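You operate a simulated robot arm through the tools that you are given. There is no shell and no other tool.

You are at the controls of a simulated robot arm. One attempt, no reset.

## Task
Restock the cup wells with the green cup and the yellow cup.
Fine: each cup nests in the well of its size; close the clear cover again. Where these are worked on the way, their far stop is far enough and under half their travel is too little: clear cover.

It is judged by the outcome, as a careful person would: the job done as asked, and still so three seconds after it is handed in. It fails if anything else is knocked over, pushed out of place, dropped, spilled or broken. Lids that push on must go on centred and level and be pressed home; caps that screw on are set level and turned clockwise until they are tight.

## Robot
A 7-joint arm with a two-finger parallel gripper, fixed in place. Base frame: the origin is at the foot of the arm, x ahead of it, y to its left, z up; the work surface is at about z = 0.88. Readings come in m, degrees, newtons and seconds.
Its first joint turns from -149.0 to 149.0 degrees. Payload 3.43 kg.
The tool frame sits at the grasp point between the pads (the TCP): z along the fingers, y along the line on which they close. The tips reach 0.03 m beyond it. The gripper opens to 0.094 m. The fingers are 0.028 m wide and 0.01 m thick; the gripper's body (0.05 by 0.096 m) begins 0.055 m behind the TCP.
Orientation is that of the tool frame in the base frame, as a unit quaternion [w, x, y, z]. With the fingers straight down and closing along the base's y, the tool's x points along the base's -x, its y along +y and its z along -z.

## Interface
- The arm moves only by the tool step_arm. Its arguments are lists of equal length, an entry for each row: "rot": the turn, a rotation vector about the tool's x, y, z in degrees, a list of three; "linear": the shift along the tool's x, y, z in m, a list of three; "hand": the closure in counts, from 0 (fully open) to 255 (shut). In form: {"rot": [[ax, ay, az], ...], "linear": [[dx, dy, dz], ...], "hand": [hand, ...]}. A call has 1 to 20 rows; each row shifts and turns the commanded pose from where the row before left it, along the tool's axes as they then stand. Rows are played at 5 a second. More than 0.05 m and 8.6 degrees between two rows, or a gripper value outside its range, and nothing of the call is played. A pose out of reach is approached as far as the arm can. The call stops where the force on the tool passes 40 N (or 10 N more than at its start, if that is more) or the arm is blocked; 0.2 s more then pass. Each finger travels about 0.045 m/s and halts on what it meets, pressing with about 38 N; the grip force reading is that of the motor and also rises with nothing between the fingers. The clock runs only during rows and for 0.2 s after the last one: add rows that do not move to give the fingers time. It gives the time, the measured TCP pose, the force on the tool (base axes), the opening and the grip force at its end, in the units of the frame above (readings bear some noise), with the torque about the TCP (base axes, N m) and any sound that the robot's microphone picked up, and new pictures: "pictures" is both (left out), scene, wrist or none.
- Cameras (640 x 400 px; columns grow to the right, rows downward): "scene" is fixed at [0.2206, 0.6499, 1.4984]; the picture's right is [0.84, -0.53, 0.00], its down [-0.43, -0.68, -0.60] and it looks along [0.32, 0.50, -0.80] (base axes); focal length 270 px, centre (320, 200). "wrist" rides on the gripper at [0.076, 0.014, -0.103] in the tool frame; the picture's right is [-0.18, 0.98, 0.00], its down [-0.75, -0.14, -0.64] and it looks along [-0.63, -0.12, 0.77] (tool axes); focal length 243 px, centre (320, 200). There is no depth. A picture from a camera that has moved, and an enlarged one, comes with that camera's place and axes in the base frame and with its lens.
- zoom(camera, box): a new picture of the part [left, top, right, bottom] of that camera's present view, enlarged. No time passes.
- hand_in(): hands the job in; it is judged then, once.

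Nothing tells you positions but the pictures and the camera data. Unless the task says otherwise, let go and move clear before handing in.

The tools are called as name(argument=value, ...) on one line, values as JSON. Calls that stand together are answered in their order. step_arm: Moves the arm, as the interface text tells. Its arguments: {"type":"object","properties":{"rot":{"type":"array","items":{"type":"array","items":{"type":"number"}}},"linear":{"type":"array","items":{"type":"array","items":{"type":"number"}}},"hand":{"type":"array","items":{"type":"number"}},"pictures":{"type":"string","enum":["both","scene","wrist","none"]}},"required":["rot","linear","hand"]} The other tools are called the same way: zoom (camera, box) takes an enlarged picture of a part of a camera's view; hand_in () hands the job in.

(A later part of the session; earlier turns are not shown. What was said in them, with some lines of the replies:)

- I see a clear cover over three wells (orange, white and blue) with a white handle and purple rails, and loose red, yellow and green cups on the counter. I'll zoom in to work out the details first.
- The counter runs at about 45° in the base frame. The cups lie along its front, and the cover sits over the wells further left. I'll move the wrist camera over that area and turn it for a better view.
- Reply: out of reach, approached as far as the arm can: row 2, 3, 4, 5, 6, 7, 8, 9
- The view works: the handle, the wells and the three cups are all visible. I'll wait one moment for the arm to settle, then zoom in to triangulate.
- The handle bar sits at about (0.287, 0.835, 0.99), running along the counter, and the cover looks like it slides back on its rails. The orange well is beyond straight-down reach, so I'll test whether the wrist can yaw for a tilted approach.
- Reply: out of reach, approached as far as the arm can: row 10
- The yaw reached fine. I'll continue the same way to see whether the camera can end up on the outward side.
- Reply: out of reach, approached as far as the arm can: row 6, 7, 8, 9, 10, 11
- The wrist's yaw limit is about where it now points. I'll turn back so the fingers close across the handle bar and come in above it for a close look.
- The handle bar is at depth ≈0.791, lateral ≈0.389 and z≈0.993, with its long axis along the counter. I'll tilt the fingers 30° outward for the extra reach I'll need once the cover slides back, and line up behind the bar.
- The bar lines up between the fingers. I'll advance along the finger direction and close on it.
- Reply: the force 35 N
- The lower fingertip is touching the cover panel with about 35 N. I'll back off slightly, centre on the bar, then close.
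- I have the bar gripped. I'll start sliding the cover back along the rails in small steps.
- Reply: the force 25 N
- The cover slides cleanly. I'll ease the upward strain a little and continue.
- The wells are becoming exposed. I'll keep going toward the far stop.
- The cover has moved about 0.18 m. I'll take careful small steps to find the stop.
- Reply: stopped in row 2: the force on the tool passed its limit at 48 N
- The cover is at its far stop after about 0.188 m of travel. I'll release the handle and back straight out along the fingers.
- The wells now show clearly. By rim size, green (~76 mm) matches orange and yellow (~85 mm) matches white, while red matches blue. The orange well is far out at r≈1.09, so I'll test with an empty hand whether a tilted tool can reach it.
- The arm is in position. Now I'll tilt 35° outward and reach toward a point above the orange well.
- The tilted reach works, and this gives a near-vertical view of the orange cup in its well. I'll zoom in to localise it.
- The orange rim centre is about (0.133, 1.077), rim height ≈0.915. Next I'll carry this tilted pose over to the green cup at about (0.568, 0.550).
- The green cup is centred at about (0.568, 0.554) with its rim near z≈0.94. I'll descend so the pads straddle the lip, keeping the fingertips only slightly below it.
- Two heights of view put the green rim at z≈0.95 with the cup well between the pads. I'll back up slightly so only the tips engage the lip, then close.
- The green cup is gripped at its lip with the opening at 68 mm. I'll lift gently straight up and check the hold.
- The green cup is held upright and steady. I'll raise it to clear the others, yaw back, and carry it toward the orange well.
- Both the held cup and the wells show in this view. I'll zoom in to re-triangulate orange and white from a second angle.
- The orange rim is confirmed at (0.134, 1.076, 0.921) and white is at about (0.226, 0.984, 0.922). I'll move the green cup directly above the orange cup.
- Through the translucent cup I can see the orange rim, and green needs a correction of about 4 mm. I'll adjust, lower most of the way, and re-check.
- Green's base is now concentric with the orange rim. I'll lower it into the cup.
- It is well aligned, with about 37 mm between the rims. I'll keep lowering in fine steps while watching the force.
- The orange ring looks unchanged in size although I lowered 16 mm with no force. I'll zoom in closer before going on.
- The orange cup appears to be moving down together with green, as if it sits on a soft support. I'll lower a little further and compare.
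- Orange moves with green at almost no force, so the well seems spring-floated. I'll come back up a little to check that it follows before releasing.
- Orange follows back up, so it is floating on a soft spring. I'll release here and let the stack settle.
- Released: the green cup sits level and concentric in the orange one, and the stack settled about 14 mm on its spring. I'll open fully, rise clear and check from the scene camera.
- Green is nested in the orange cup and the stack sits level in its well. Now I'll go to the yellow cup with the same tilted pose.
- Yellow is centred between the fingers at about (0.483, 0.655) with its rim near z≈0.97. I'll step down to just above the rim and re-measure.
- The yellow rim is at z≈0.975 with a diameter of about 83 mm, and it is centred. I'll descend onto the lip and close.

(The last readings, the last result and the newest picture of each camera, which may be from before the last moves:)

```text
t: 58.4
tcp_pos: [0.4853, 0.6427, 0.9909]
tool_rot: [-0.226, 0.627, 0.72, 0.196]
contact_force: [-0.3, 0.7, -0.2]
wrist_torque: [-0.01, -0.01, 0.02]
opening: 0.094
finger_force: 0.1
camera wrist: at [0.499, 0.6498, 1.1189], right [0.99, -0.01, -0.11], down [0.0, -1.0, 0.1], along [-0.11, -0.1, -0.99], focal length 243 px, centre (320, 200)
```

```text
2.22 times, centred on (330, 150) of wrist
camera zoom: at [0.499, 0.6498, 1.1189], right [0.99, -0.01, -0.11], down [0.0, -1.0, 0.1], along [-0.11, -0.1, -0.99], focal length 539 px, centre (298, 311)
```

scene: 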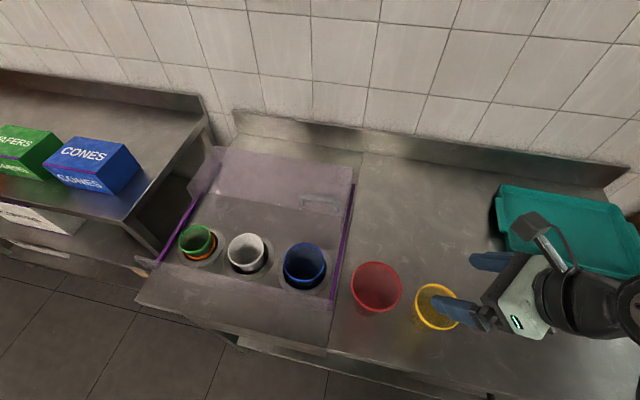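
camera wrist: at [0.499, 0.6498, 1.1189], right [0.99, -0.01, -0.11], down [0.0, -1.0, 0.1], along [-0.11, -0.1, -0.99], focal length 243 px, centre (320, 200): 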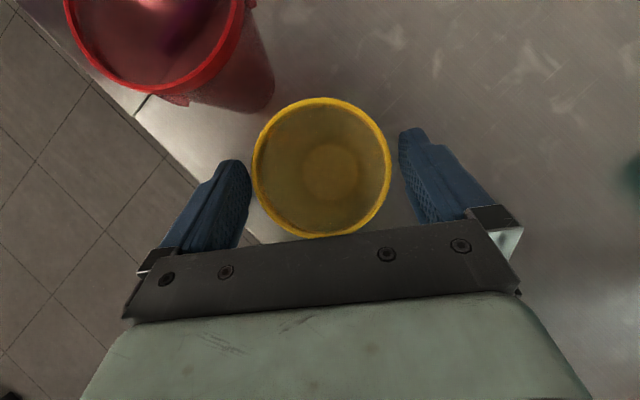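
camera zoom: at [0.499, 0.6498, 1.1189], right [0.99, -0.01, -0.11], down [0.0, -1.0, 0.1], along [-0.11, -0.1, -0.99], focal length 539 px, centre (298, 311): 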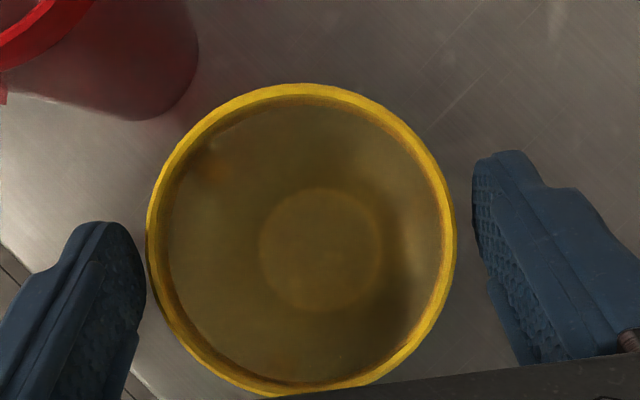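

The lip sits at the intended place between the pads. I'll close the gripper and make a small test lift.

step_arm(rot=[[0, 0, 0], [0, 0, 0], [0, 0, 0], [0, 0, 0], [0, 0, 0], [0, 0, 0]], linear=[[0, 0, 0], [0, 0, 0], [0, 0, 0], [0, 0, 0], [0, 0, 0], [0, 0, 0]], hand=[20, 40, 80, 130, 200, 200], pictures="wrist")

step_arm(rot=[[0, 0, 0], [0, 0, 0], [0, 0, 0], [0, 0, 0], [0, 0, 0], [0, 0, 0], [0, 0, 0], [0, 0, 0]], linear=[[0.0057, 0, -0.0082], [0.0114, 0, -0.0164], [0.0171, 0, -0.0246], [0.0171, 0, -0.0246], [0.0171, 0, -0.0246], [0.0171, 0, -0.0246], [0.0171, 0, -0.0246], [0, 0, 0]], hand=[200, 200, 200, 200, 200, 200, 200, 200], pictures="both")

zoom(camera="wrist", box=[200, 60, 460, 240])

```text
t: 59.8
tcp_pos: [0.485, 0.6432, 0.9907]
tool_rot: [-0.226, 0.627, 0.72, 0.194]
contact_force: [-0.5, -0.3, -0.3]
wrist_torque: [0.02, -0.07, 0.01]
opening: 0.0789
finger_force: 38.7
camera wrist: at [0.499, 0.6498, 1.1189], right [0.99, -0.01, -0.11], down [0.0, -1.0, 0.1], along [-0.11, -0.1, -0.99], focal length 243 px, centre (320, 200)
```

wrist: 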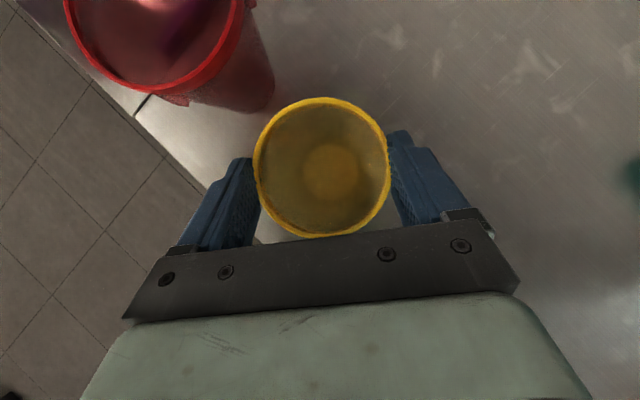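

```text
t: 61.5
tcp_pos: [0.4867, 0.6431, 1.1712]
tool_rot: [-0.226, 0.627, 0.719, 0.195]
contact_force: [-0.5, 0.5, 0.2]
wrist_torque: [-0.02, -0.02, 0.02]
opening: 0.0791
finger_force: 38.4
camera wrist: at [0.4996, 0.6499, 1.2989], right [0.99, -0.01, -0.11], down [0.0, -1.0, 0.1], along [-0.11, -0.1, -0.99], focal length 243 px, centre (320, 200)
```

scene: 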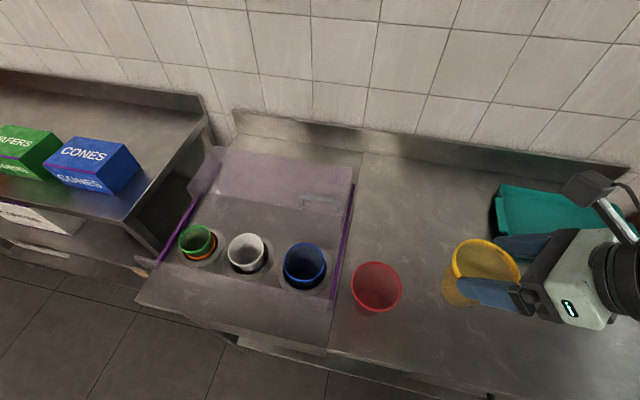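
wrist: 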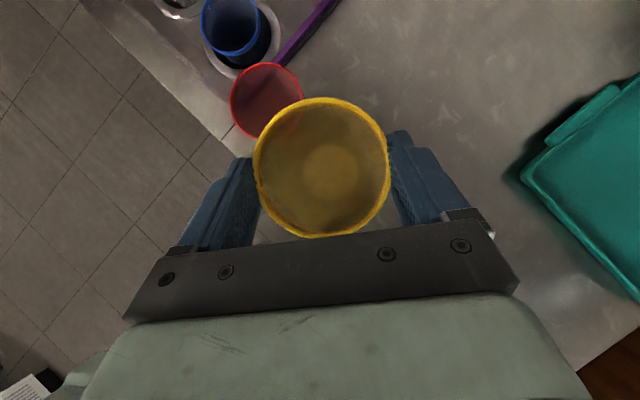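

```text
2.22 times, centred on (330, 150) of wrist
camera zoom: at [0.4996, 0.6499, 1.2989], right [0.99, -0.01, -0.11], down [0.0, -1.0, 0.1], along [-0.11, -0.1, -0.99], focal length 539 px, centre (298, 311)
```

zoom: 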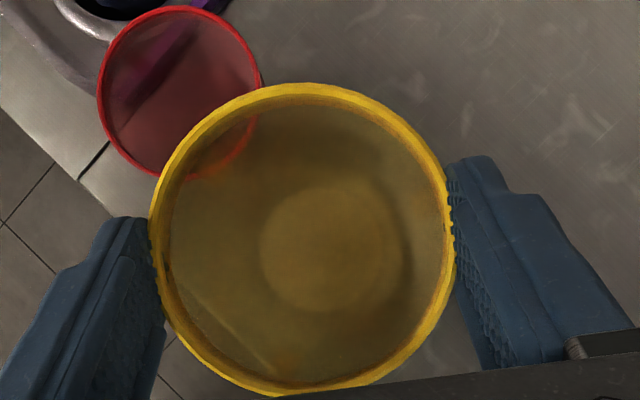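

Yellow is held upright. I'll carry it over red at a safe height to a point above the white cup.

step_arm(rot=[[0, 0, 0], [0, 0, 0], [0, 0, 0], [0, 0, 0], [0, 0, 0], [0, 0, 0], [0, 0, 0], [0, 0, 0], [0, 0, 0], [0, 0, 0], [0, 0, 0], [0, 0, 0], [0, 0, 0]], linear=[[0.0238, -0.0192, 0.0234], [0.0238, -0.0192, 0.0234], [0.0238, -0.0192, 0.0234], [0.0238, -0.0192, 0.0234], [0.0238, -0.0192, 0.0234], [0.0238, -0.0192, 0.0234], [0.0238, -0.0192, 0.0234], [0.0238, -0.0192, 0.0234], [0.0238, -0.0192, 0.0234], [0.0238, -0.0192, 0.0234], [0.0238, -0.0192, 0.0234], [0, 0, 0], [0, 0, 0]], hand=[200, 200, 200, 200, 200, 200, 200, 200, 200, 200, 200, 200, 200], pictures="both")

zoom(camera="wrist", box=[200, 60, 460, 240])

```text
t: 64.3
tcp_pos: [0.2258, 0.9718, 1.1083]
tool_rot: [-0.225, 0.627, 0.72, 0.195]
contact_force: [0.3, 0.8, -0.1]
wrist_torque: [-0.02, -0.03, 0.0]
opening: 0.0785
finger_force: 38.0
camera wrist: at [0.2395, 0.9788, 1.2367], right [0.99, -0.01, -0.11], down [0.0, -1.0, 0.1], along [-0.11, -0.1, -0.99], focal length 243 px, centre (320, 200)
```

scene: 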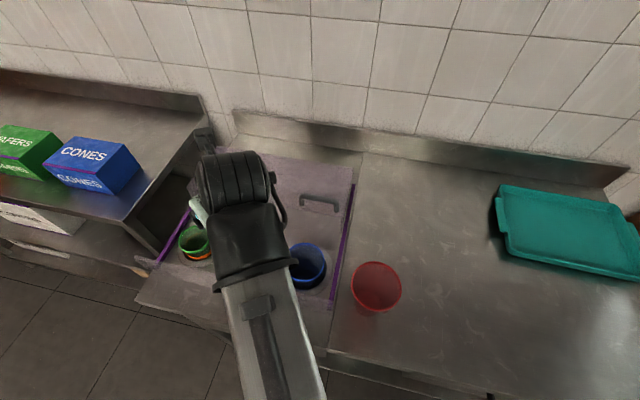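
wrist: 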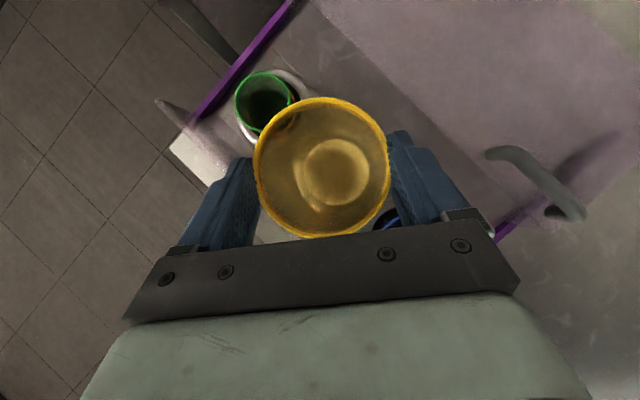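

```text
2.22 times, centred on (330, 150) of wrist
camera zoom: at [0.2395, 0.9788, 1.2367], right [0.99, -0.01, -0.11], down [0.0, -1.0, 0.1], along [-0.11, -0.1, -0.99], focal length 539 px, centre (298, 311)
```

zoom: 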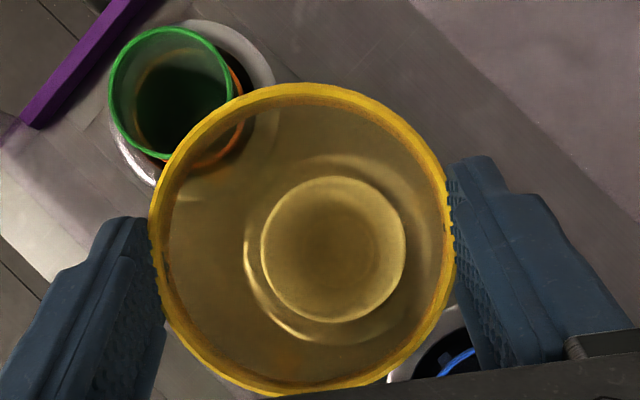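

White's rim is visible through yellow and only about 2 mm off. I'll correct, lower until the base reaches the white rim, and re-check.

step_arm(rot=[[0, 0, 0], [0, 0, 0], [0, 0, 0], [0, 0, 0], [0, 0, 0]], linear=[[0, 0.0018, 0], [-0.0114, 0, 0.0165], [-0.0114, 0, 0.0165], [-0.0114, 0, 0.0165], [0, 0, 0]], hand=[200, 200, 200, 200, 200], pictures="wrist")

zoom(camera="wrist", box=[200, 60, 460, 240])

```text
t: 65.5
tcp_pos: [0.2282, 0.9722, 1.0487]
tool_rot: [-0.226, 0.627, 0.72, 0.194]
contact_force: [0.0, -0.1, 0.2]
wrist_torque: [0.01, 0.01, 0.0]
opening: 0.0784
finger_force: 38.1
camera wrist: at [0.2416, 0.9795, 1.1761], right [0.99, -0.01, -0.11], down [0.0, -1.0, 0.1], along [-0.11, -0.1, -0.99], focal length 243 px, centre (320, 200)
```

wrist: 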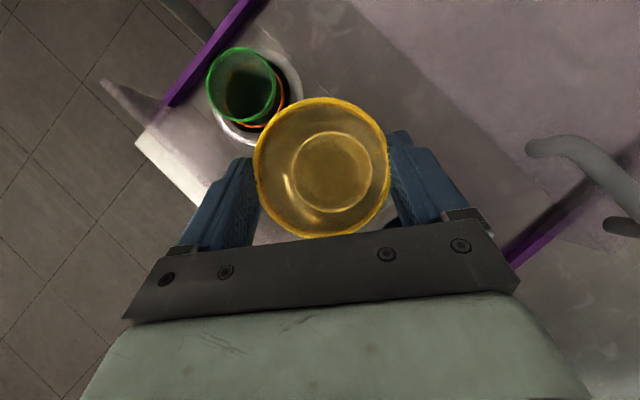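

```text
2.22 times, centred on (330, 150) of wrist
camera zoom: at [0.2416, 0.9795, 1.1761], right [0.99, -0.01, -0.11], down [0.0, -1.0, 0.1], along [-0.11, -0.1, -0.99], focal length 539 px, centre (298, 311)
```

zoom: 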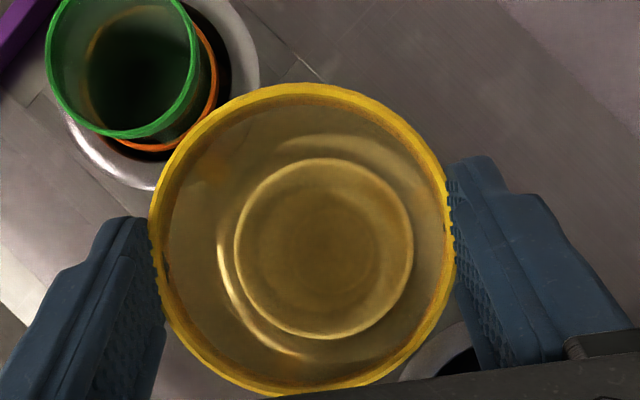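

It is aligned to within a millimetre. I'll lower yellow into the white cup.

step_arm(rot=[[0, 0, 0], [0, 0, 0], [0, 0, 0], [0, 0, 0], [0, 0, 0]], linear=[[-0.0086, 0, 0.0123], [-0.0086, 0, 0.0123], [-0.0057, 0, 0.0082], [-0.0057, 0, 0.0082], [0, 0, 0]], hand=[200, 200, 200, 200, 200], pictures="wrist")

zoom(camera="wrist", box=[200, 60, 460, 240])

```text
t: 66.8
tcp_pos: [0.2283, 0.9722, 0.9985]
tool_rot: [-0.226, 0.627, 0.72, 0.196]
contact_force: [-0.3, 0.1, -0.2]
wrist_torque: [0.0, 0.0, 0.01]
opening: 0.0786
finger_force: 38.1
camera wrist: at [0.2419, 0.9793, 1.1267], right [0.99, -0.01, -0.11], down [0.0, -1.0, 0.1], along [-0.11, -0.1, -0.99], focal length 243 px, centre (320, 200)
```

wrist: 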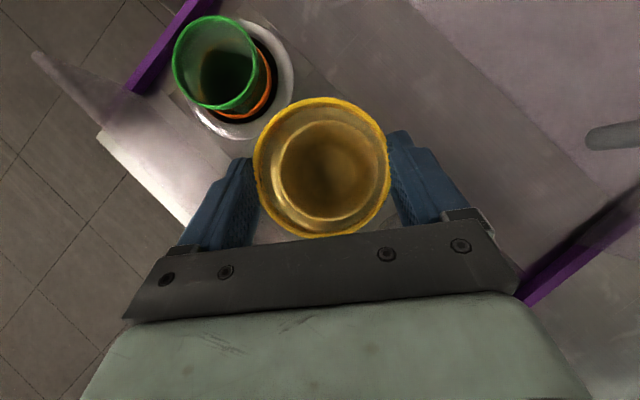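

```text
2.22 times, centred on (330, 150) of wrist
camera zoom: at [0.2419, 0.9793, 1.1267], right [0.99, -0.01, -0.11], down [0.0, -1.0, 0.1], along [-0.11, -0.1, -0.99], focal length 539 px, centre (298, 311)
```

zoom: 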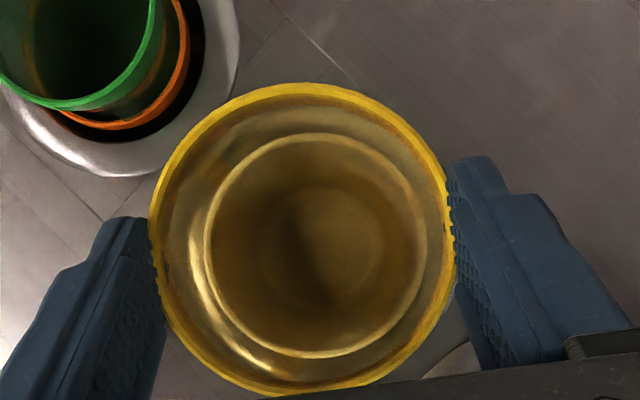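

White's ring is tracking normally and stays concentric. I'll continue down in smaller steps.

step_arm(rot=[[0, 0, 0], [0, 0, 0], [0, 0, 0], [0, 0, 0]], linear=[[-0.0046, 0, 0.0066], [-0.0046, 0, 0.0066], [-0.0034, 0, 0.0049], [0, 0, 0]], hand=[200, 200, 200, 200], pictures="wrist")

zoom(camera="wrist", box=[200, 60, 460, 240])

```text
t: 67.8
tcp_pos: [0.2279, 0.973, 0.9785]
tool_rot: [-0.226, 0.627, 0.719, 0.195]
contact_force: [0.1, 0.4, -0.4]
wrist_torque: [-0.05, 0.02, 0.0]
opening: 0.0784
finger_force: 38.0
camera wrist: at [0.2415, 0.9792, 1.1048], right [0.99, -0.01, -0.11], down [0.0, -1.0, 0.1], along [-0.11, -0.1, -0.99], focal length 243 px, centre (320, 200)
```

wrist: 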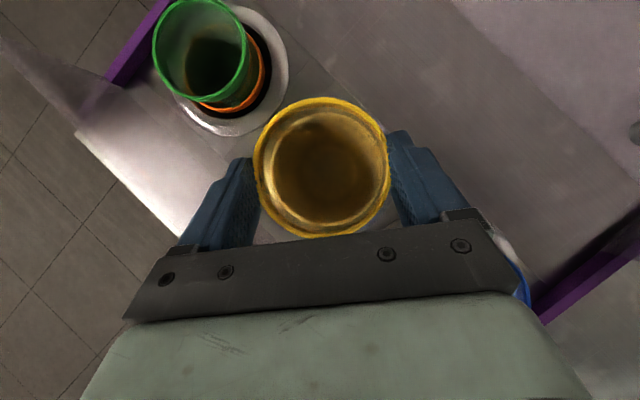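

```text
2.22 times, centred on (330, 150) of wrist
camera zoom: at [0.2415, 0.9792, 1.1048], right [0.99, -0.01, -0.11], down [0.0, -1.0, 0.1], along [-0.11, -0.1, -0.99], focal length 539 px, centre (298, 311)
```

zoom: 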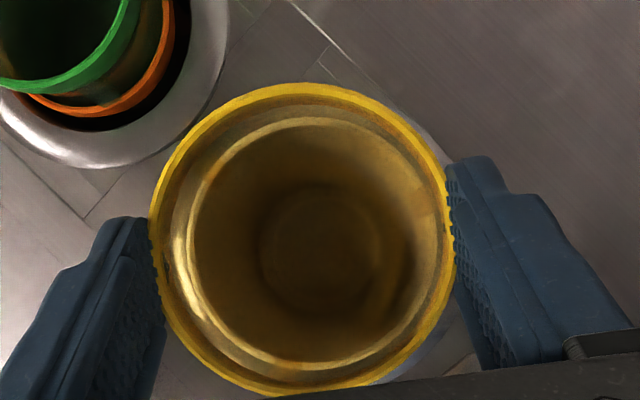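

White hasn't moved yet, with a rim gap of about 32 mm. I'll take a few more small steps.

step_arm(rot=[[0, 0, 0], [0, 0, 0], [0, 0, 0]], linear=[[-0.0029, 0, 0.0041], [-0.0029, 0, 0.0041], [0, 0, 0]], hand=[200, 200, 200], pictures="wrist")

zoom(camera="wrist", box=[200, 60, 460, 240])

```text
t: 68.5
tcp_pos: [0.2281, 0.9731, 0.9676]
tool_rot: [-0.226, 0.627, 0.719, 0.196]
contact_force: [-0.6, -0.6, -0.9]
wrist_torque: [0.03, 0.0, 0.0]
opening: 0.0786
finger_force: 38.4
camera wrist: at [0.2419, 0.9792, 1.0943], right [0.99, -0.01, -0.11], down [0.0, -1.0, 0.1], along [-0.11, -0.1, -0.99], focal length 243 px, centre (320, 200)
```

wrist: 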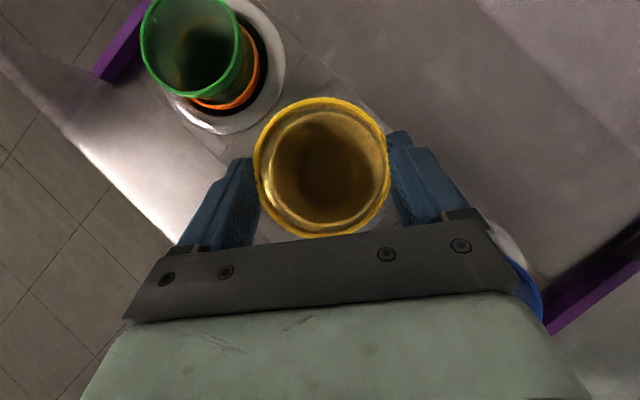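

```text
2.22 times, centred on (330, 150) of wrist
camera zoom: at [0.2419, 0.9792, 1.0943], right [0.99, -0.01, -0.11], down [0.0, -1.0, 0.1], along [-0.11, -0.1, -0.99], focal length 539 px, centre (298, 311)
```

zoom: 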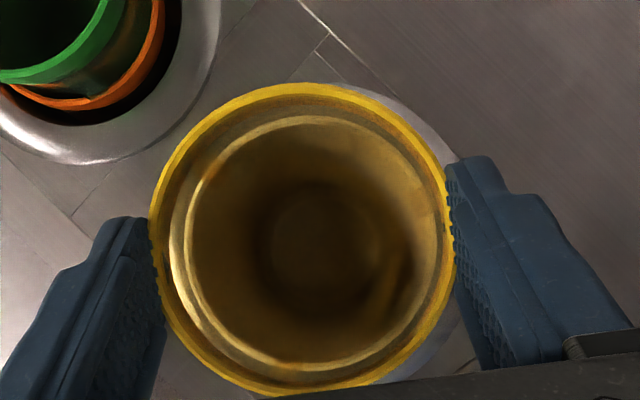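

White has begun moving with yellow, so they're seated together. I'll lower a little more, release, and let the stack settle.

step_arm(rot=[[0, 0, 0], [0, 0, 0], [0, 0, 0], [0, 0, 0], [0, 0, 0], [0, 0, 0], [0, 0, 0], [0, 0, 0], [0, 0, 0]], linear=[[-0.0023, 0, 0.0033], [-0.0023, 0, 0.0033], [0, 0, 0], [0, 0, 0], [0, 0, 0], [0, 0, 0], [0, 0, 0], [0, 0, 0], [0, 0, 0]], hand=[200, 200, 200, 40, 34, 28, 22, 15, 15], pictures="both")

zoom(camera="wrist", box=[200, 60, 460, 240])

```text
t: 70.5
tcp_pos: [0.2287, 0.9736, 0.9584]
tool_rot: [-0.226, 0.627, 0.72, 0.194]
contact_force: [-0.3, 0.7, -0.1]
wrist_torque: [0.02, -0.03, 0.0]
opening: 0.0884
finger_force: 0.2
camera wrist: at [0.2419, 0.979, 1.0866], right [0.99, -0.01, -0.11], down [0.0, -1.0, 0.1], along [-0.11, -0.1, -0.99], focal length 243 px, centre (320, 200)
```

scene: 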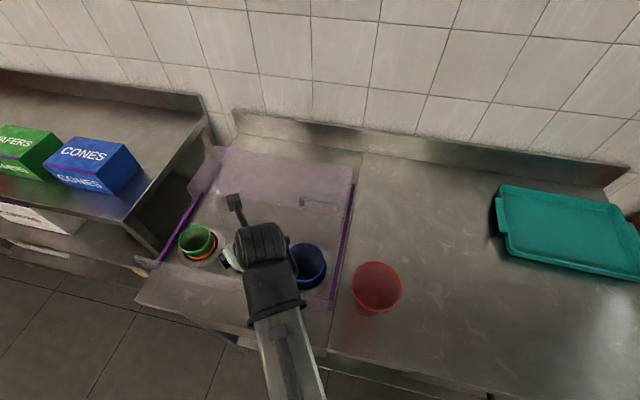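
wrist: 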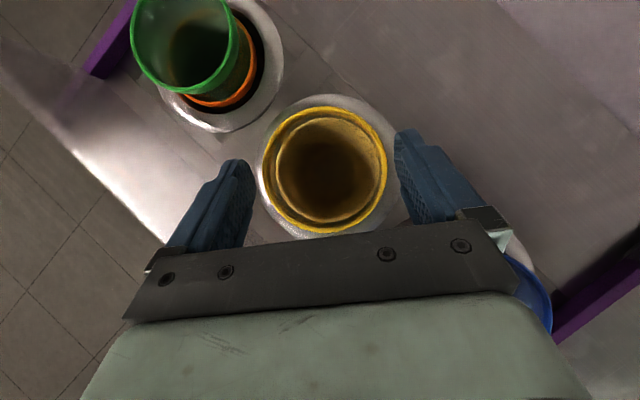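

```text
2.22 times, centred on (330, 150) of wrist
camera zoom: at [0.2419, 0.979, 1.0866], right [0.99, -0.01, -0.11], down [0.0, -1.0, 0.1], along [-0.11, -0.1, -0.99], focal length 539 px, centre (298, 311)
```

zoom: 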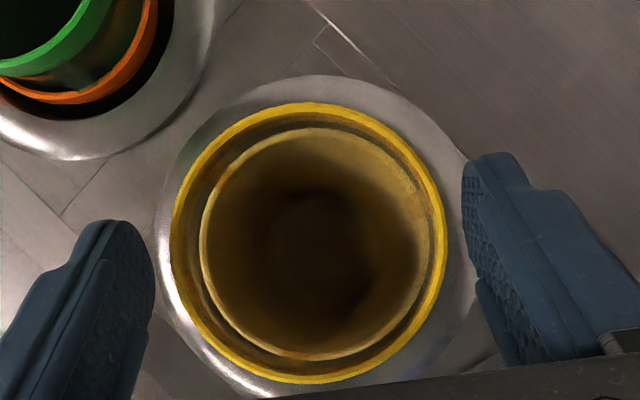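

Yellow is nested in white and settled level at a rim height of about 0.925. I'll rise clear, back away, and reorient for the handle.

step_arm(rot=[[0, 0, 0], [0, 0, 0], [0, 0, 0], [0, 0, 0], [0, 0, 0], [0, 0, 0], [0, 0, 0], [0, 0, 0], [0, -7, 0], [0, -7, 0], [0, -7, 0], [0, -7, 0], [0, -7, 0], [0, 0, 0]], linear=[[0.0057, 0, -0.0082], [0.0114, 0, -0.0165], [0.0171, 0, -0.0247], [0.0171, 0, -0.0247], [0.0171, 0, -0.0247], [-0.0328, 0, -0.0228], [-0.0328, 0, -0.0228], [-0.0328, 0, -0.0228], [0, 0, 0], [0, 0, 0], [0, 0, 0], [0, 0, 0], [0, 0, 0], [0, 0, 0]], hand=[15, 15, 15, 15, 15, 40, 80, 120, 160, 165, 165, 165, 165, 165], pictures="both")

zoom(camera="scene", box=[160, 200, 340, 310])

```text
t: 73.5
tcp_pos: [0.2446, 0.8545, 1.0776]
tool_rot: [0.001, 0.657, 0.754, -0.002]
contact_force: [0.1, -1.4, -0.1]
wrist_torque: [0.03, 0.0, 0.01]
opening: 0.0329
finger_force: 0.1
camera wrist: at [0.2485, 0.9324, 1.1809], right [1.0, -0.05, 0.0], down [-0.04, -0.76, 0.65], along [-0.03, -0.65, -0.76], focal length 243 px, centre (320, 200)
```

scene: 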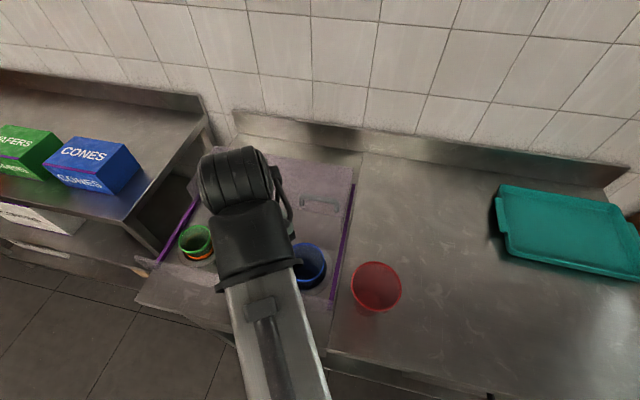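
wrist: 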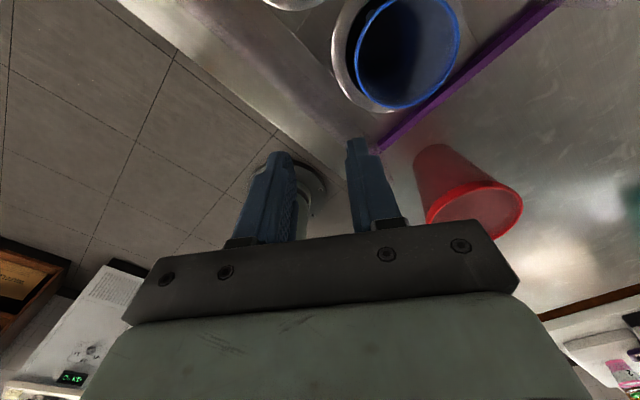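

```text
3.56 times, centred on (250, 255) of scene
camera zoom: at [0.2206, 0.6499, 1.4984], right [0.84, -0.53, 0.0], down [-0.43, -0.68, -0.6], along [0.32, 0.5, -0.8], focal length 961 px, centre (569, 4)
```

zoom: 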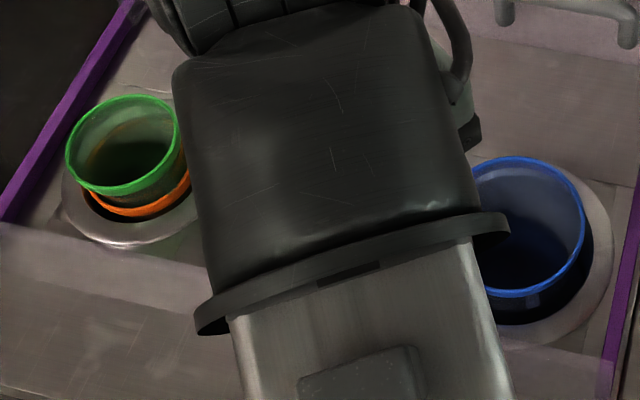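

The cups look fine. I'll raise slightly, yaw so the fingers close across the handle, tilt 30° again, and line up behind it.

step_arm(rot=[[0, 0, 0], [0, 0, -7.4], [0, 0, -7.4], [0, 0, -7.4], [0, 0, -7.4], [0, 0, -7.4], [-7.5, 0, 0], [-7.5, 0, 0], [-7.5, 0, 0], [-7.5, 0, 0], [0, 0, 0], [0, 0, 0], [0, 0, 0], [0, 0, 0], [0, 0, 0], [0, 0, 0]], linear=[[0, 0, -0.048], [0, 0, 0], [0, 0, 0], [0, 0, 0], [0, 0, 0], [0, 0, 0], [0, 0, 0], [0, 0, 0], [0, 0, 0], [0, 0, 0], [-0.0109, 0.0285, 0.0207], [-0.0109, 0.0285, 0.0207], [-0.0109, 0.0285, 0.0207], [-0.0109, 0.0285, 0.0207], [0, 0, 0], [0, 0, 0]], hand=[165, 165, 165, 165, 165, 165, 165, 165, 165, 165, 165, 165, 165, 165, 165, 165], pictures="both")

zoom(camera="wrist", box=[220, 20, 440, 220])

zoom(camera="scene", box=[160, 200, 340, 310])

```text
t: 77.0
tcp_pos: [0.3759, 0.9214, 1.1114]
tool_rot: [0.1, 0.37, 0.893, 0.236]
contact_force: [0.2, -0.3, -0.7]
wrist_torque: [0.02, 0.0, 0.01]
opening: 0.0332
finger_force: 0.0
camera wrist: at [0.2941, 0.9495, 1.2073], right [0.73, 0.47, 0.49], down [0.22, -0.84, 0.49], along [0.64, -0.25, -0.72], focal length 243 px, centre (320, 200)
```

scene: 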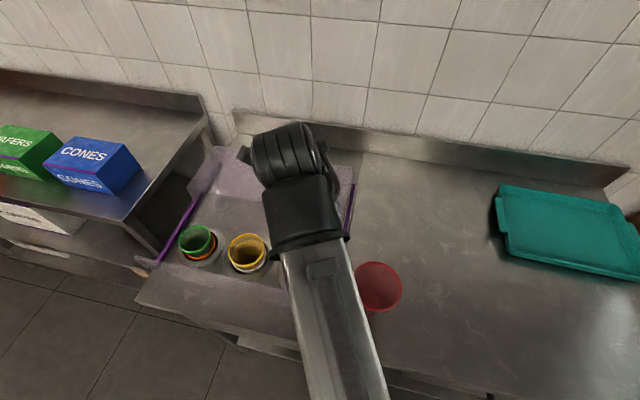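
wrist: 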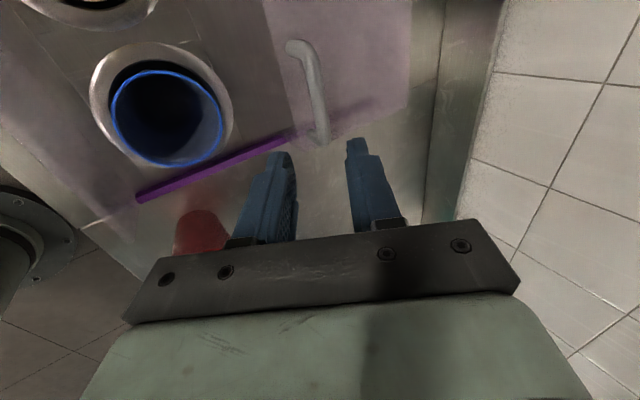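

```text
2.00 times, centred on (330, 120) of wrist
camera zoom: at [0.2941, 0.9495, 1.2073], right [0.73, 0.47, 0.49], down [0.22, -0.84, 0.49], along [0.64, -0.25, -0.72], focal length 485 px, centre (300, 360)
```

zoom: 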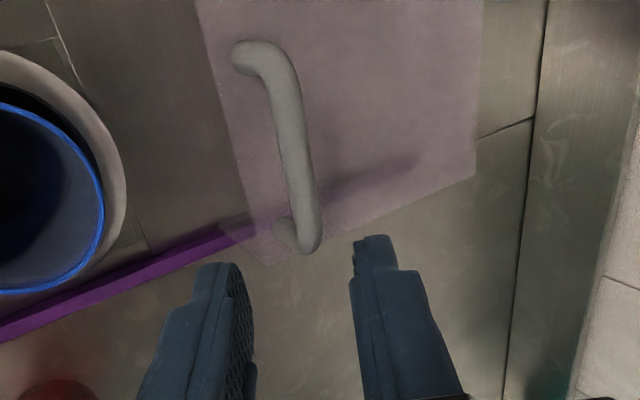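

```text
3.56 times, centred on (250, 255) of scene
camera zoom: at [0.2206, 0.6499, 1.4984], right [0.84, -0.53, 0.0], down [-0.43, -0.68, -0.6], along [0.32, 0.5, -0.8], focal length 961 px, centre (569, 4)
```

zoom: 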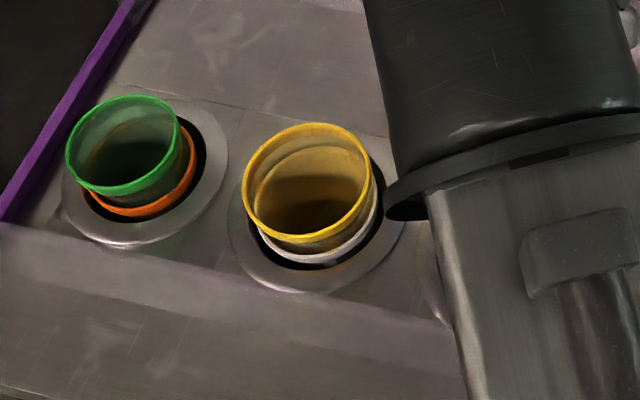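

Both cups are nested neatly. I'll advance to the handle and grip it.

step_arm(rot=[[0, 0, 0], [0, 0, 0], [0, 0, 0], [0, 0, 0], [0, 0, 0], [0, 0, 0]], linear=[[0, 0, 0.03], [0, 0, 0.03], [0, 0, 0.025], [0, 0, 0.02], [0, 0, 0.01], [0, 0, 0]], hand=[170, 170, 170, 170, 170, 170], pictures="both")

zoom(camera="wrist", box=[220, 40, 440, 240])

```text
t: 78.3
tcp_pos: [0.4162, 0.9628, 1.012]
tool_rot: [0.099, 0.37, 0.893, 0.237]
contact_force: [0.0, -1.0, 0.9]
wrist_torque: [-0.02, -0.03, -0.01]
opening: 0.0311
finger_force: 0.0
camera wrist: at [0.3348, 0.9899, 1.1081], right [0.73, 0.47, 0.49], down [0.22, -0.84, 0.49], along [0.64, -0.25, -0.72], focal length 243 px, centre (320, 200)
```

scene: 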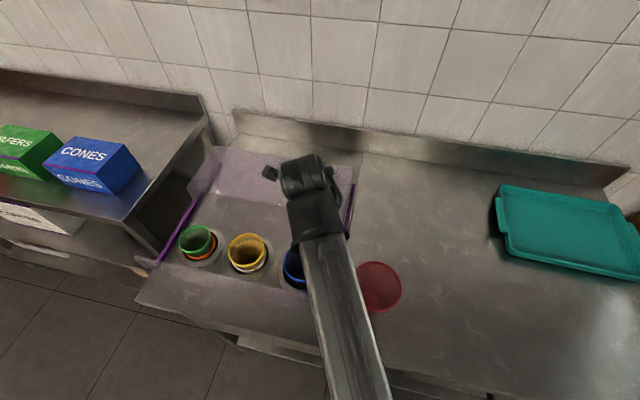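
wrist: 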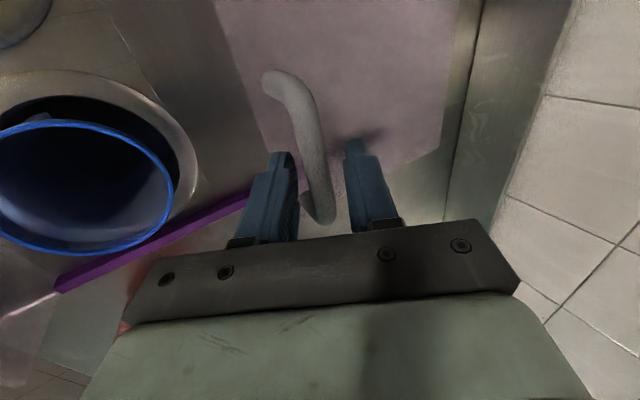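

```text
2.00 times, centred on (330, 140) of wrist
camera zoom: at [0.3348, 0.9899, 1.1081], right [0.73, 0.47, 0.49], down [0.22, -0.84, 0.49], along [0.64, -0.25, -0.72], focal length 485 px, centre (300, 320)
```

zoom: 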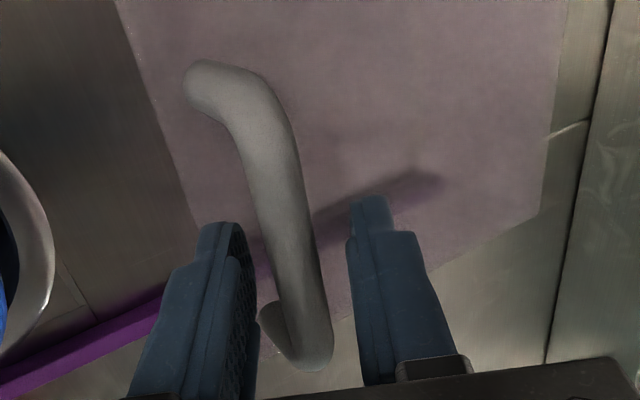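

The bar is between the fingers. I'll advance the last few millimetres, close, and start pulling the cover back toward the front.

step_arm(rot=[[0, 0, 0], [0, 0, 0], [0, 0, 0], [0, 0, 0], [0, 0, 0]], linear=[[0, -0.001, 0.003], [0, 0, 0], [0, 0, 0], [0, 0, 0], [0, 0, 0]], hand=[170, 210, 255, 255, 255], pictures="none")

step_arm(rot=[[0, 0, 0], [0, 0, 0], [0, 0, 0], [0, 0, 0], [0, 0, 0]], linear=[[0, -0.013, -0.0075], [0, -0.013, -0.0075], [0, -0.013, -0.0075], [0, -0.013, -0.0075], [0, 0, 0]], hand=[255, 255, 255, 255, 255], pictures="both")

```text
t: 79.5
tcp_pos: [0.4159, 0.9626, 1.0087]
tool_rot: [0.099, 0.371, 0.893, 0.237]
contact_force: [-2.9, -4.1, -3.7]
wrist_torque: [0.14, 0.34, -0.67]
opening: 0.0136
finger_force: 45.1
```

```text
t: 80.8
tcp_pos: [0.3724, 0.9212, 1.0093]
tool_rot: [0.099, 0.371, 0.893, 0.236]
contact_force: [1.1, -2.8, 0.4]
wrist_torque: [0.52, 0.45, -0.4]
opening: 0.0136
finger_force: 45.6
camera wrist: at [0.292, 0.9475, 1.1048], right [0.73, 0.47, 0.49], down [0.22, -0.84, 0.49], along [0.64, -0.25, -0.72], focal length 243 px, centre (320, 200)
```

scene: 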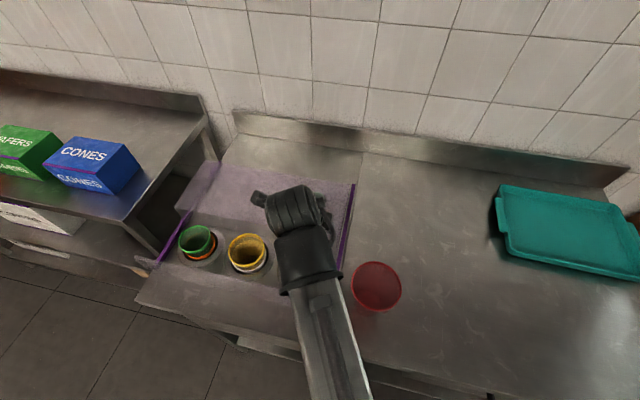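
wrist: 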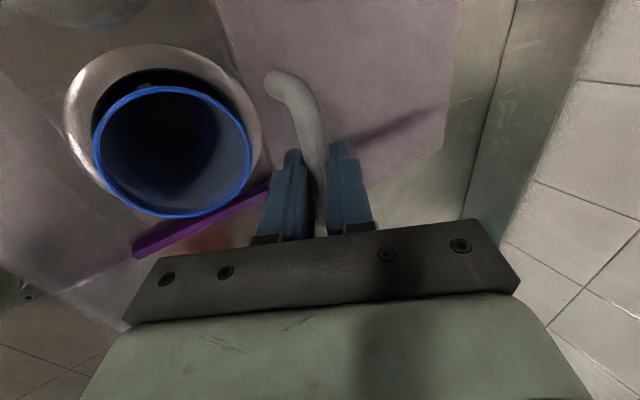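

The cover slides back smoothly. I'll continue in modest steps and watch for any contact with the cups.

step_arm(rot=[[0, 0, 0], [0, 0, 0], [0, 0, 0], [0, 0, 0], [0, 0, 0]], linear=[[0, -0.0104, -0.006], [0, -0.0104, -0.006], [0, -0.0104, -0.006], [0, -0.0104, -0.006], [0, 0, 0]], hand=[255, 255, 255, 255, 255], pictures="scene")

zoom(camera="scene", box=[160, 200, 340, 310])

```text
t: 82.0
tcp_pos: [0.3392, 0.8862, 1.009]
tool_rot: [0.099, 0.369, 0.893, 0.236]
contact_force: [7.0, -8.0, 1.2]
wrist_torque: [0.35, 0.31, -0.55]
opening: 0.0134
finger_force: 44.9
```

scene: 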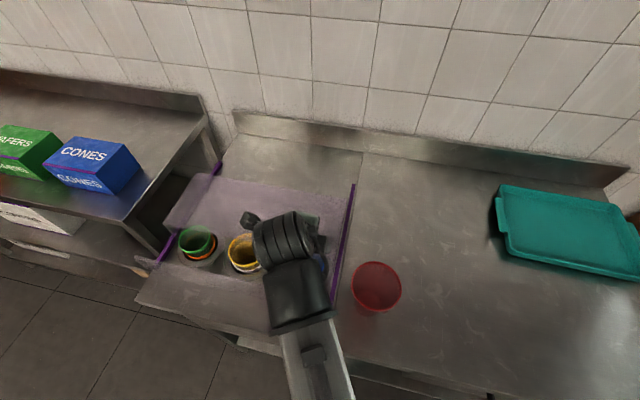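

```text
3.56 times, centred on (250, 255) of scene
camera zoom: at [0.2206, 0.6499, 1.4984], right [0.84, -0.53, 0.0], down [-0.43, -0.68, -0.6], along [0.32, 0.5, -0.8], focal length 961 px, centre (569, 4)
```

zoom: 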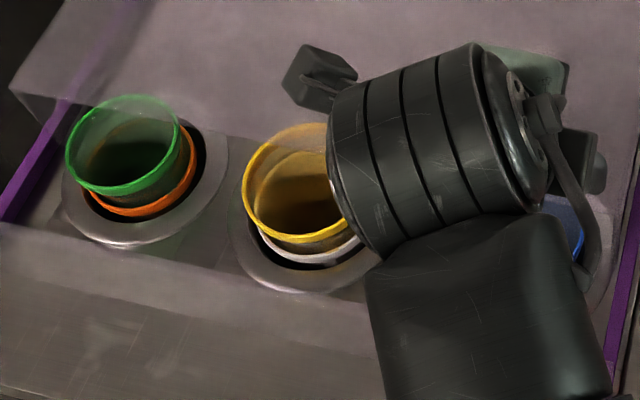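

The cover is passing over the cups cleanly. There's a slight sideways strain, so I'll ease that and keep closing.

step_arm(rot=[[0, 0, 0], [0, 0, 0], [0, 0, 0], [0, 0, 0], [0, 0, 0]], linear=[[-0.001, -0.0104, -0.006], [0, -0.0104, -0.006], [0, -0.0104, -0.006], [0, -0.0104, -0.006], [0, 0, 0]], hand=[255, 255, 255, 255, 255], pictures="scene")

zoom(camera="scene", box=[160, 200, 340, 310])

```text
t: 83.2
tcp_pos: [0.3054, 0.8515, 1.0077]
tool_rot: [0.099, 0.37, 0.893, 0.236]
contact_force: [3.1, -4.1, -4.8]
wrist_torque: [0.15, 0.2, -0.72]
opening: 0.0134
finger_force: 45.1
```

scene: 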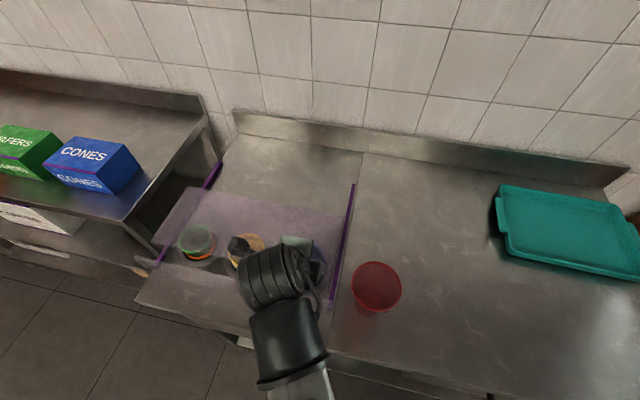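

```text
3.56 times, centred on (250, 255) of scene
camera zoom: at [0.2206, 0.6499, 1.4984], right [0.84, -0.53, 0.0], down [-0.43, -0.68, -0.6], along [0.32, 0.5, -0.8], focal length 961 px, centre (569, 4)
```

zoom: 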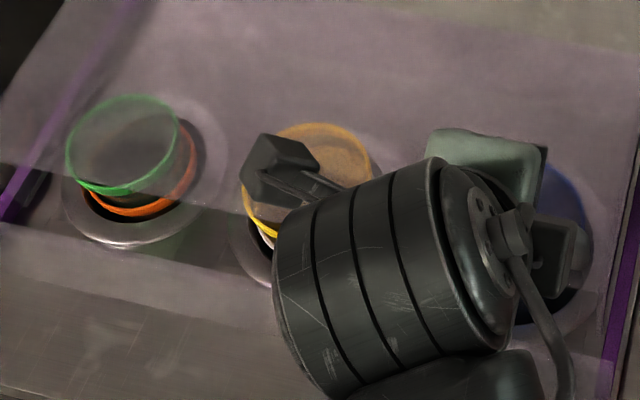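

About 30 mm remain to the original closed position. I'll finish closing to the stop.

step_arm(rot=[[0, 0, 0], [0, 0, 0], [0, 0, 0], [0, 0, 0], [0, 0, 0], [0, 0, 0], [0, 0, 0]], linear=[[0, -0.0087, -0.005], [0, -0.0087, -0.005], [0, -0.0069, -0.004], [0, -0.0035, -0.002], [0, -0.0035, -0.002], [0, -0.0035, -0.002], [0, 0, 0]], hand=[255, 255, 255, 255, 255, 255, 255], pictures="both")

zoom(camera="scene", box=[120, 140, 380, 360])

```text
t: 84.7
tcp_pos: [0.2821, 0.8286, 1.0082]
tool_rot: [0.1, 0.371, 0.892, 0.239]
contact_force: [9.9, 8.4, -12.0]
wrist_torque: [0.63, 0.53, -0.17]
opening: 0.0136
finger_force: 45.0
stopped in row 7: the force on the tool passed its limit at 42 N (the readings are from after the stop); the commanded pose is now the measured one
camera wrist: at [0.1996, 0.8551, 1.1046], right [0.73, 0.47, 0.49], down [0.22, -0.85, 0.49], along [0.65, -0.25, -0.72], focal length 243 px, centre (320, 200)
```

scene: 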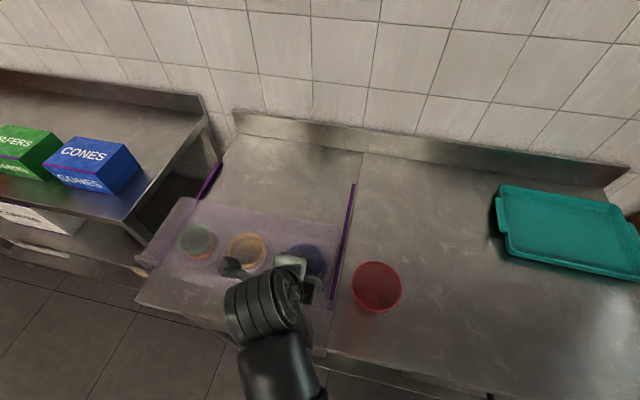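
wrist: 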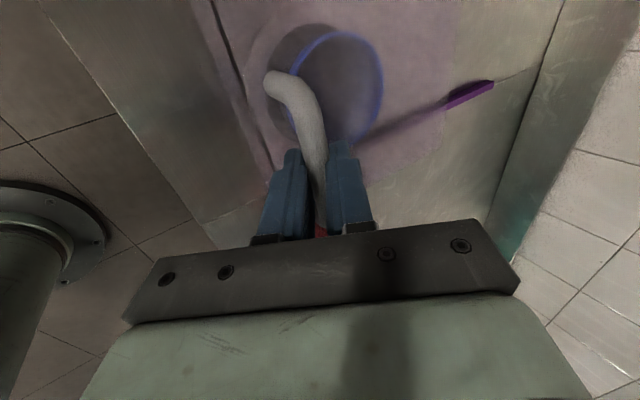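

```text
1.82 times, centred on (250, 250) of scene
camera zoom: at [0.2206, 0.6499, 1.4984], right [0.84, -0.53, 0.0], down [-0.43, -0.68, -0.6], along [0.32, 0.5, -0.8], focal length 491 px, centre (447, 109)
```

zoom: 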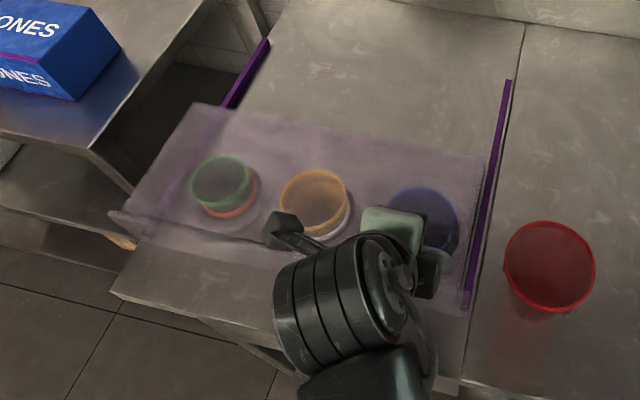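

The cover is closed against its stop, in its original position. I'll release the handle and back away.

step_arm(rot=[[0, 0, 0], [0, 0, 0], [0, 0, 0], [0, 0, 0], [0, 0, 0], [0, 0, 0], [0, 0, 0], [0, 0, 0], [0, 0, 0]], linear=[[0, 0, 0], [0, 0, 0], [0, 0, 0], [0, 0, -0.015], [0, 0, -0.025], [0, 0, -0.04], [0, 0, -0.04], [0, 0, -0.04], [0, 0, 0]], hand=[190, 190, 190, 190, 190, 190, 190, 190, 190], pictures="both")

zoom(camera="scene", box=[120, 140, 380, 360])

```text
t: 86.7
tcp_pos: [0.2229, 0.7696, 1.1474]
tool_rot: [0.1, 0.37, 0.892, 0.241]
contact_force: [-0.6, -0.9, -0.3]
wrist_torque: [-0.02, 0.0, 0.0]
opening: 0.0241
finger_force: 0.0
camera wrist: at [0.1411, 0.7971, 1.2442], right [0.73, 0.47, 0.49], down [0.22, -0.85, 0.49], along [0.65, -0.25, -0.72], focal length 243 px, centre (320, 200)
```

scene: 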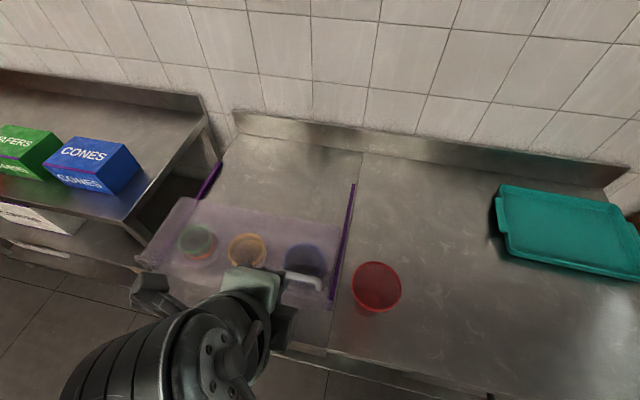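
wrist: 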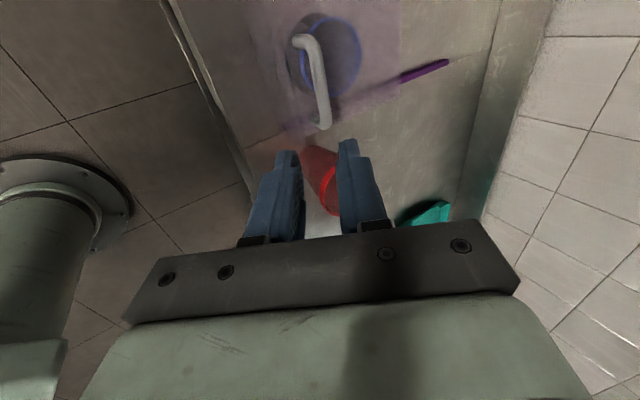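

```text
1.82 times, centred on (250, 250) of scene
camera zoom: at [0.2206, 0.6499, 1.4984], right [0.84, -0.53, 0.0], down [-0.43, -0.68, -0.6], along [0.32, 0.5, -0.8], focal length 491 px, centre (447, 109)
```

zoom: 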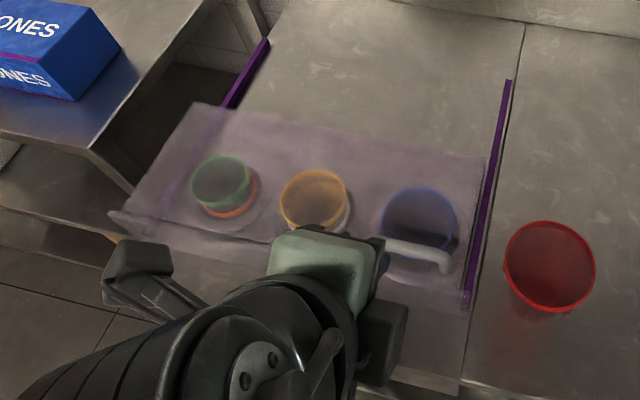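

The green cup is nested in the orange well and the yellow cup in the white well. The clear cover is closed at its stop, the red cup and tray are undisturbed, and the arm is clear. I'm handing in.

hand_in()

```text
The job is handed in.
```

The wells are restocked: the green cup is nested in the orange cup's well and the yellow cup in the white cup's well, each matched by rim size. The clear cover is closed again against its stop, and I've handed the job in.

- **Cover:** I slid it to its far stop to open it, about 0.19 m of travel. When closed again, the handle was back where it started.
- **Cups:** Both cups sat level and concentric with the cups below them. Each stack sank about 14–18 mm after release, as if the wells float on a soft spring, and the cover passed over them without touching.
- **Surroundings:** The red cup, the tray and everything else looked undisturbed in the last picture. I let go of the handle and moved the arm clear before handing in.
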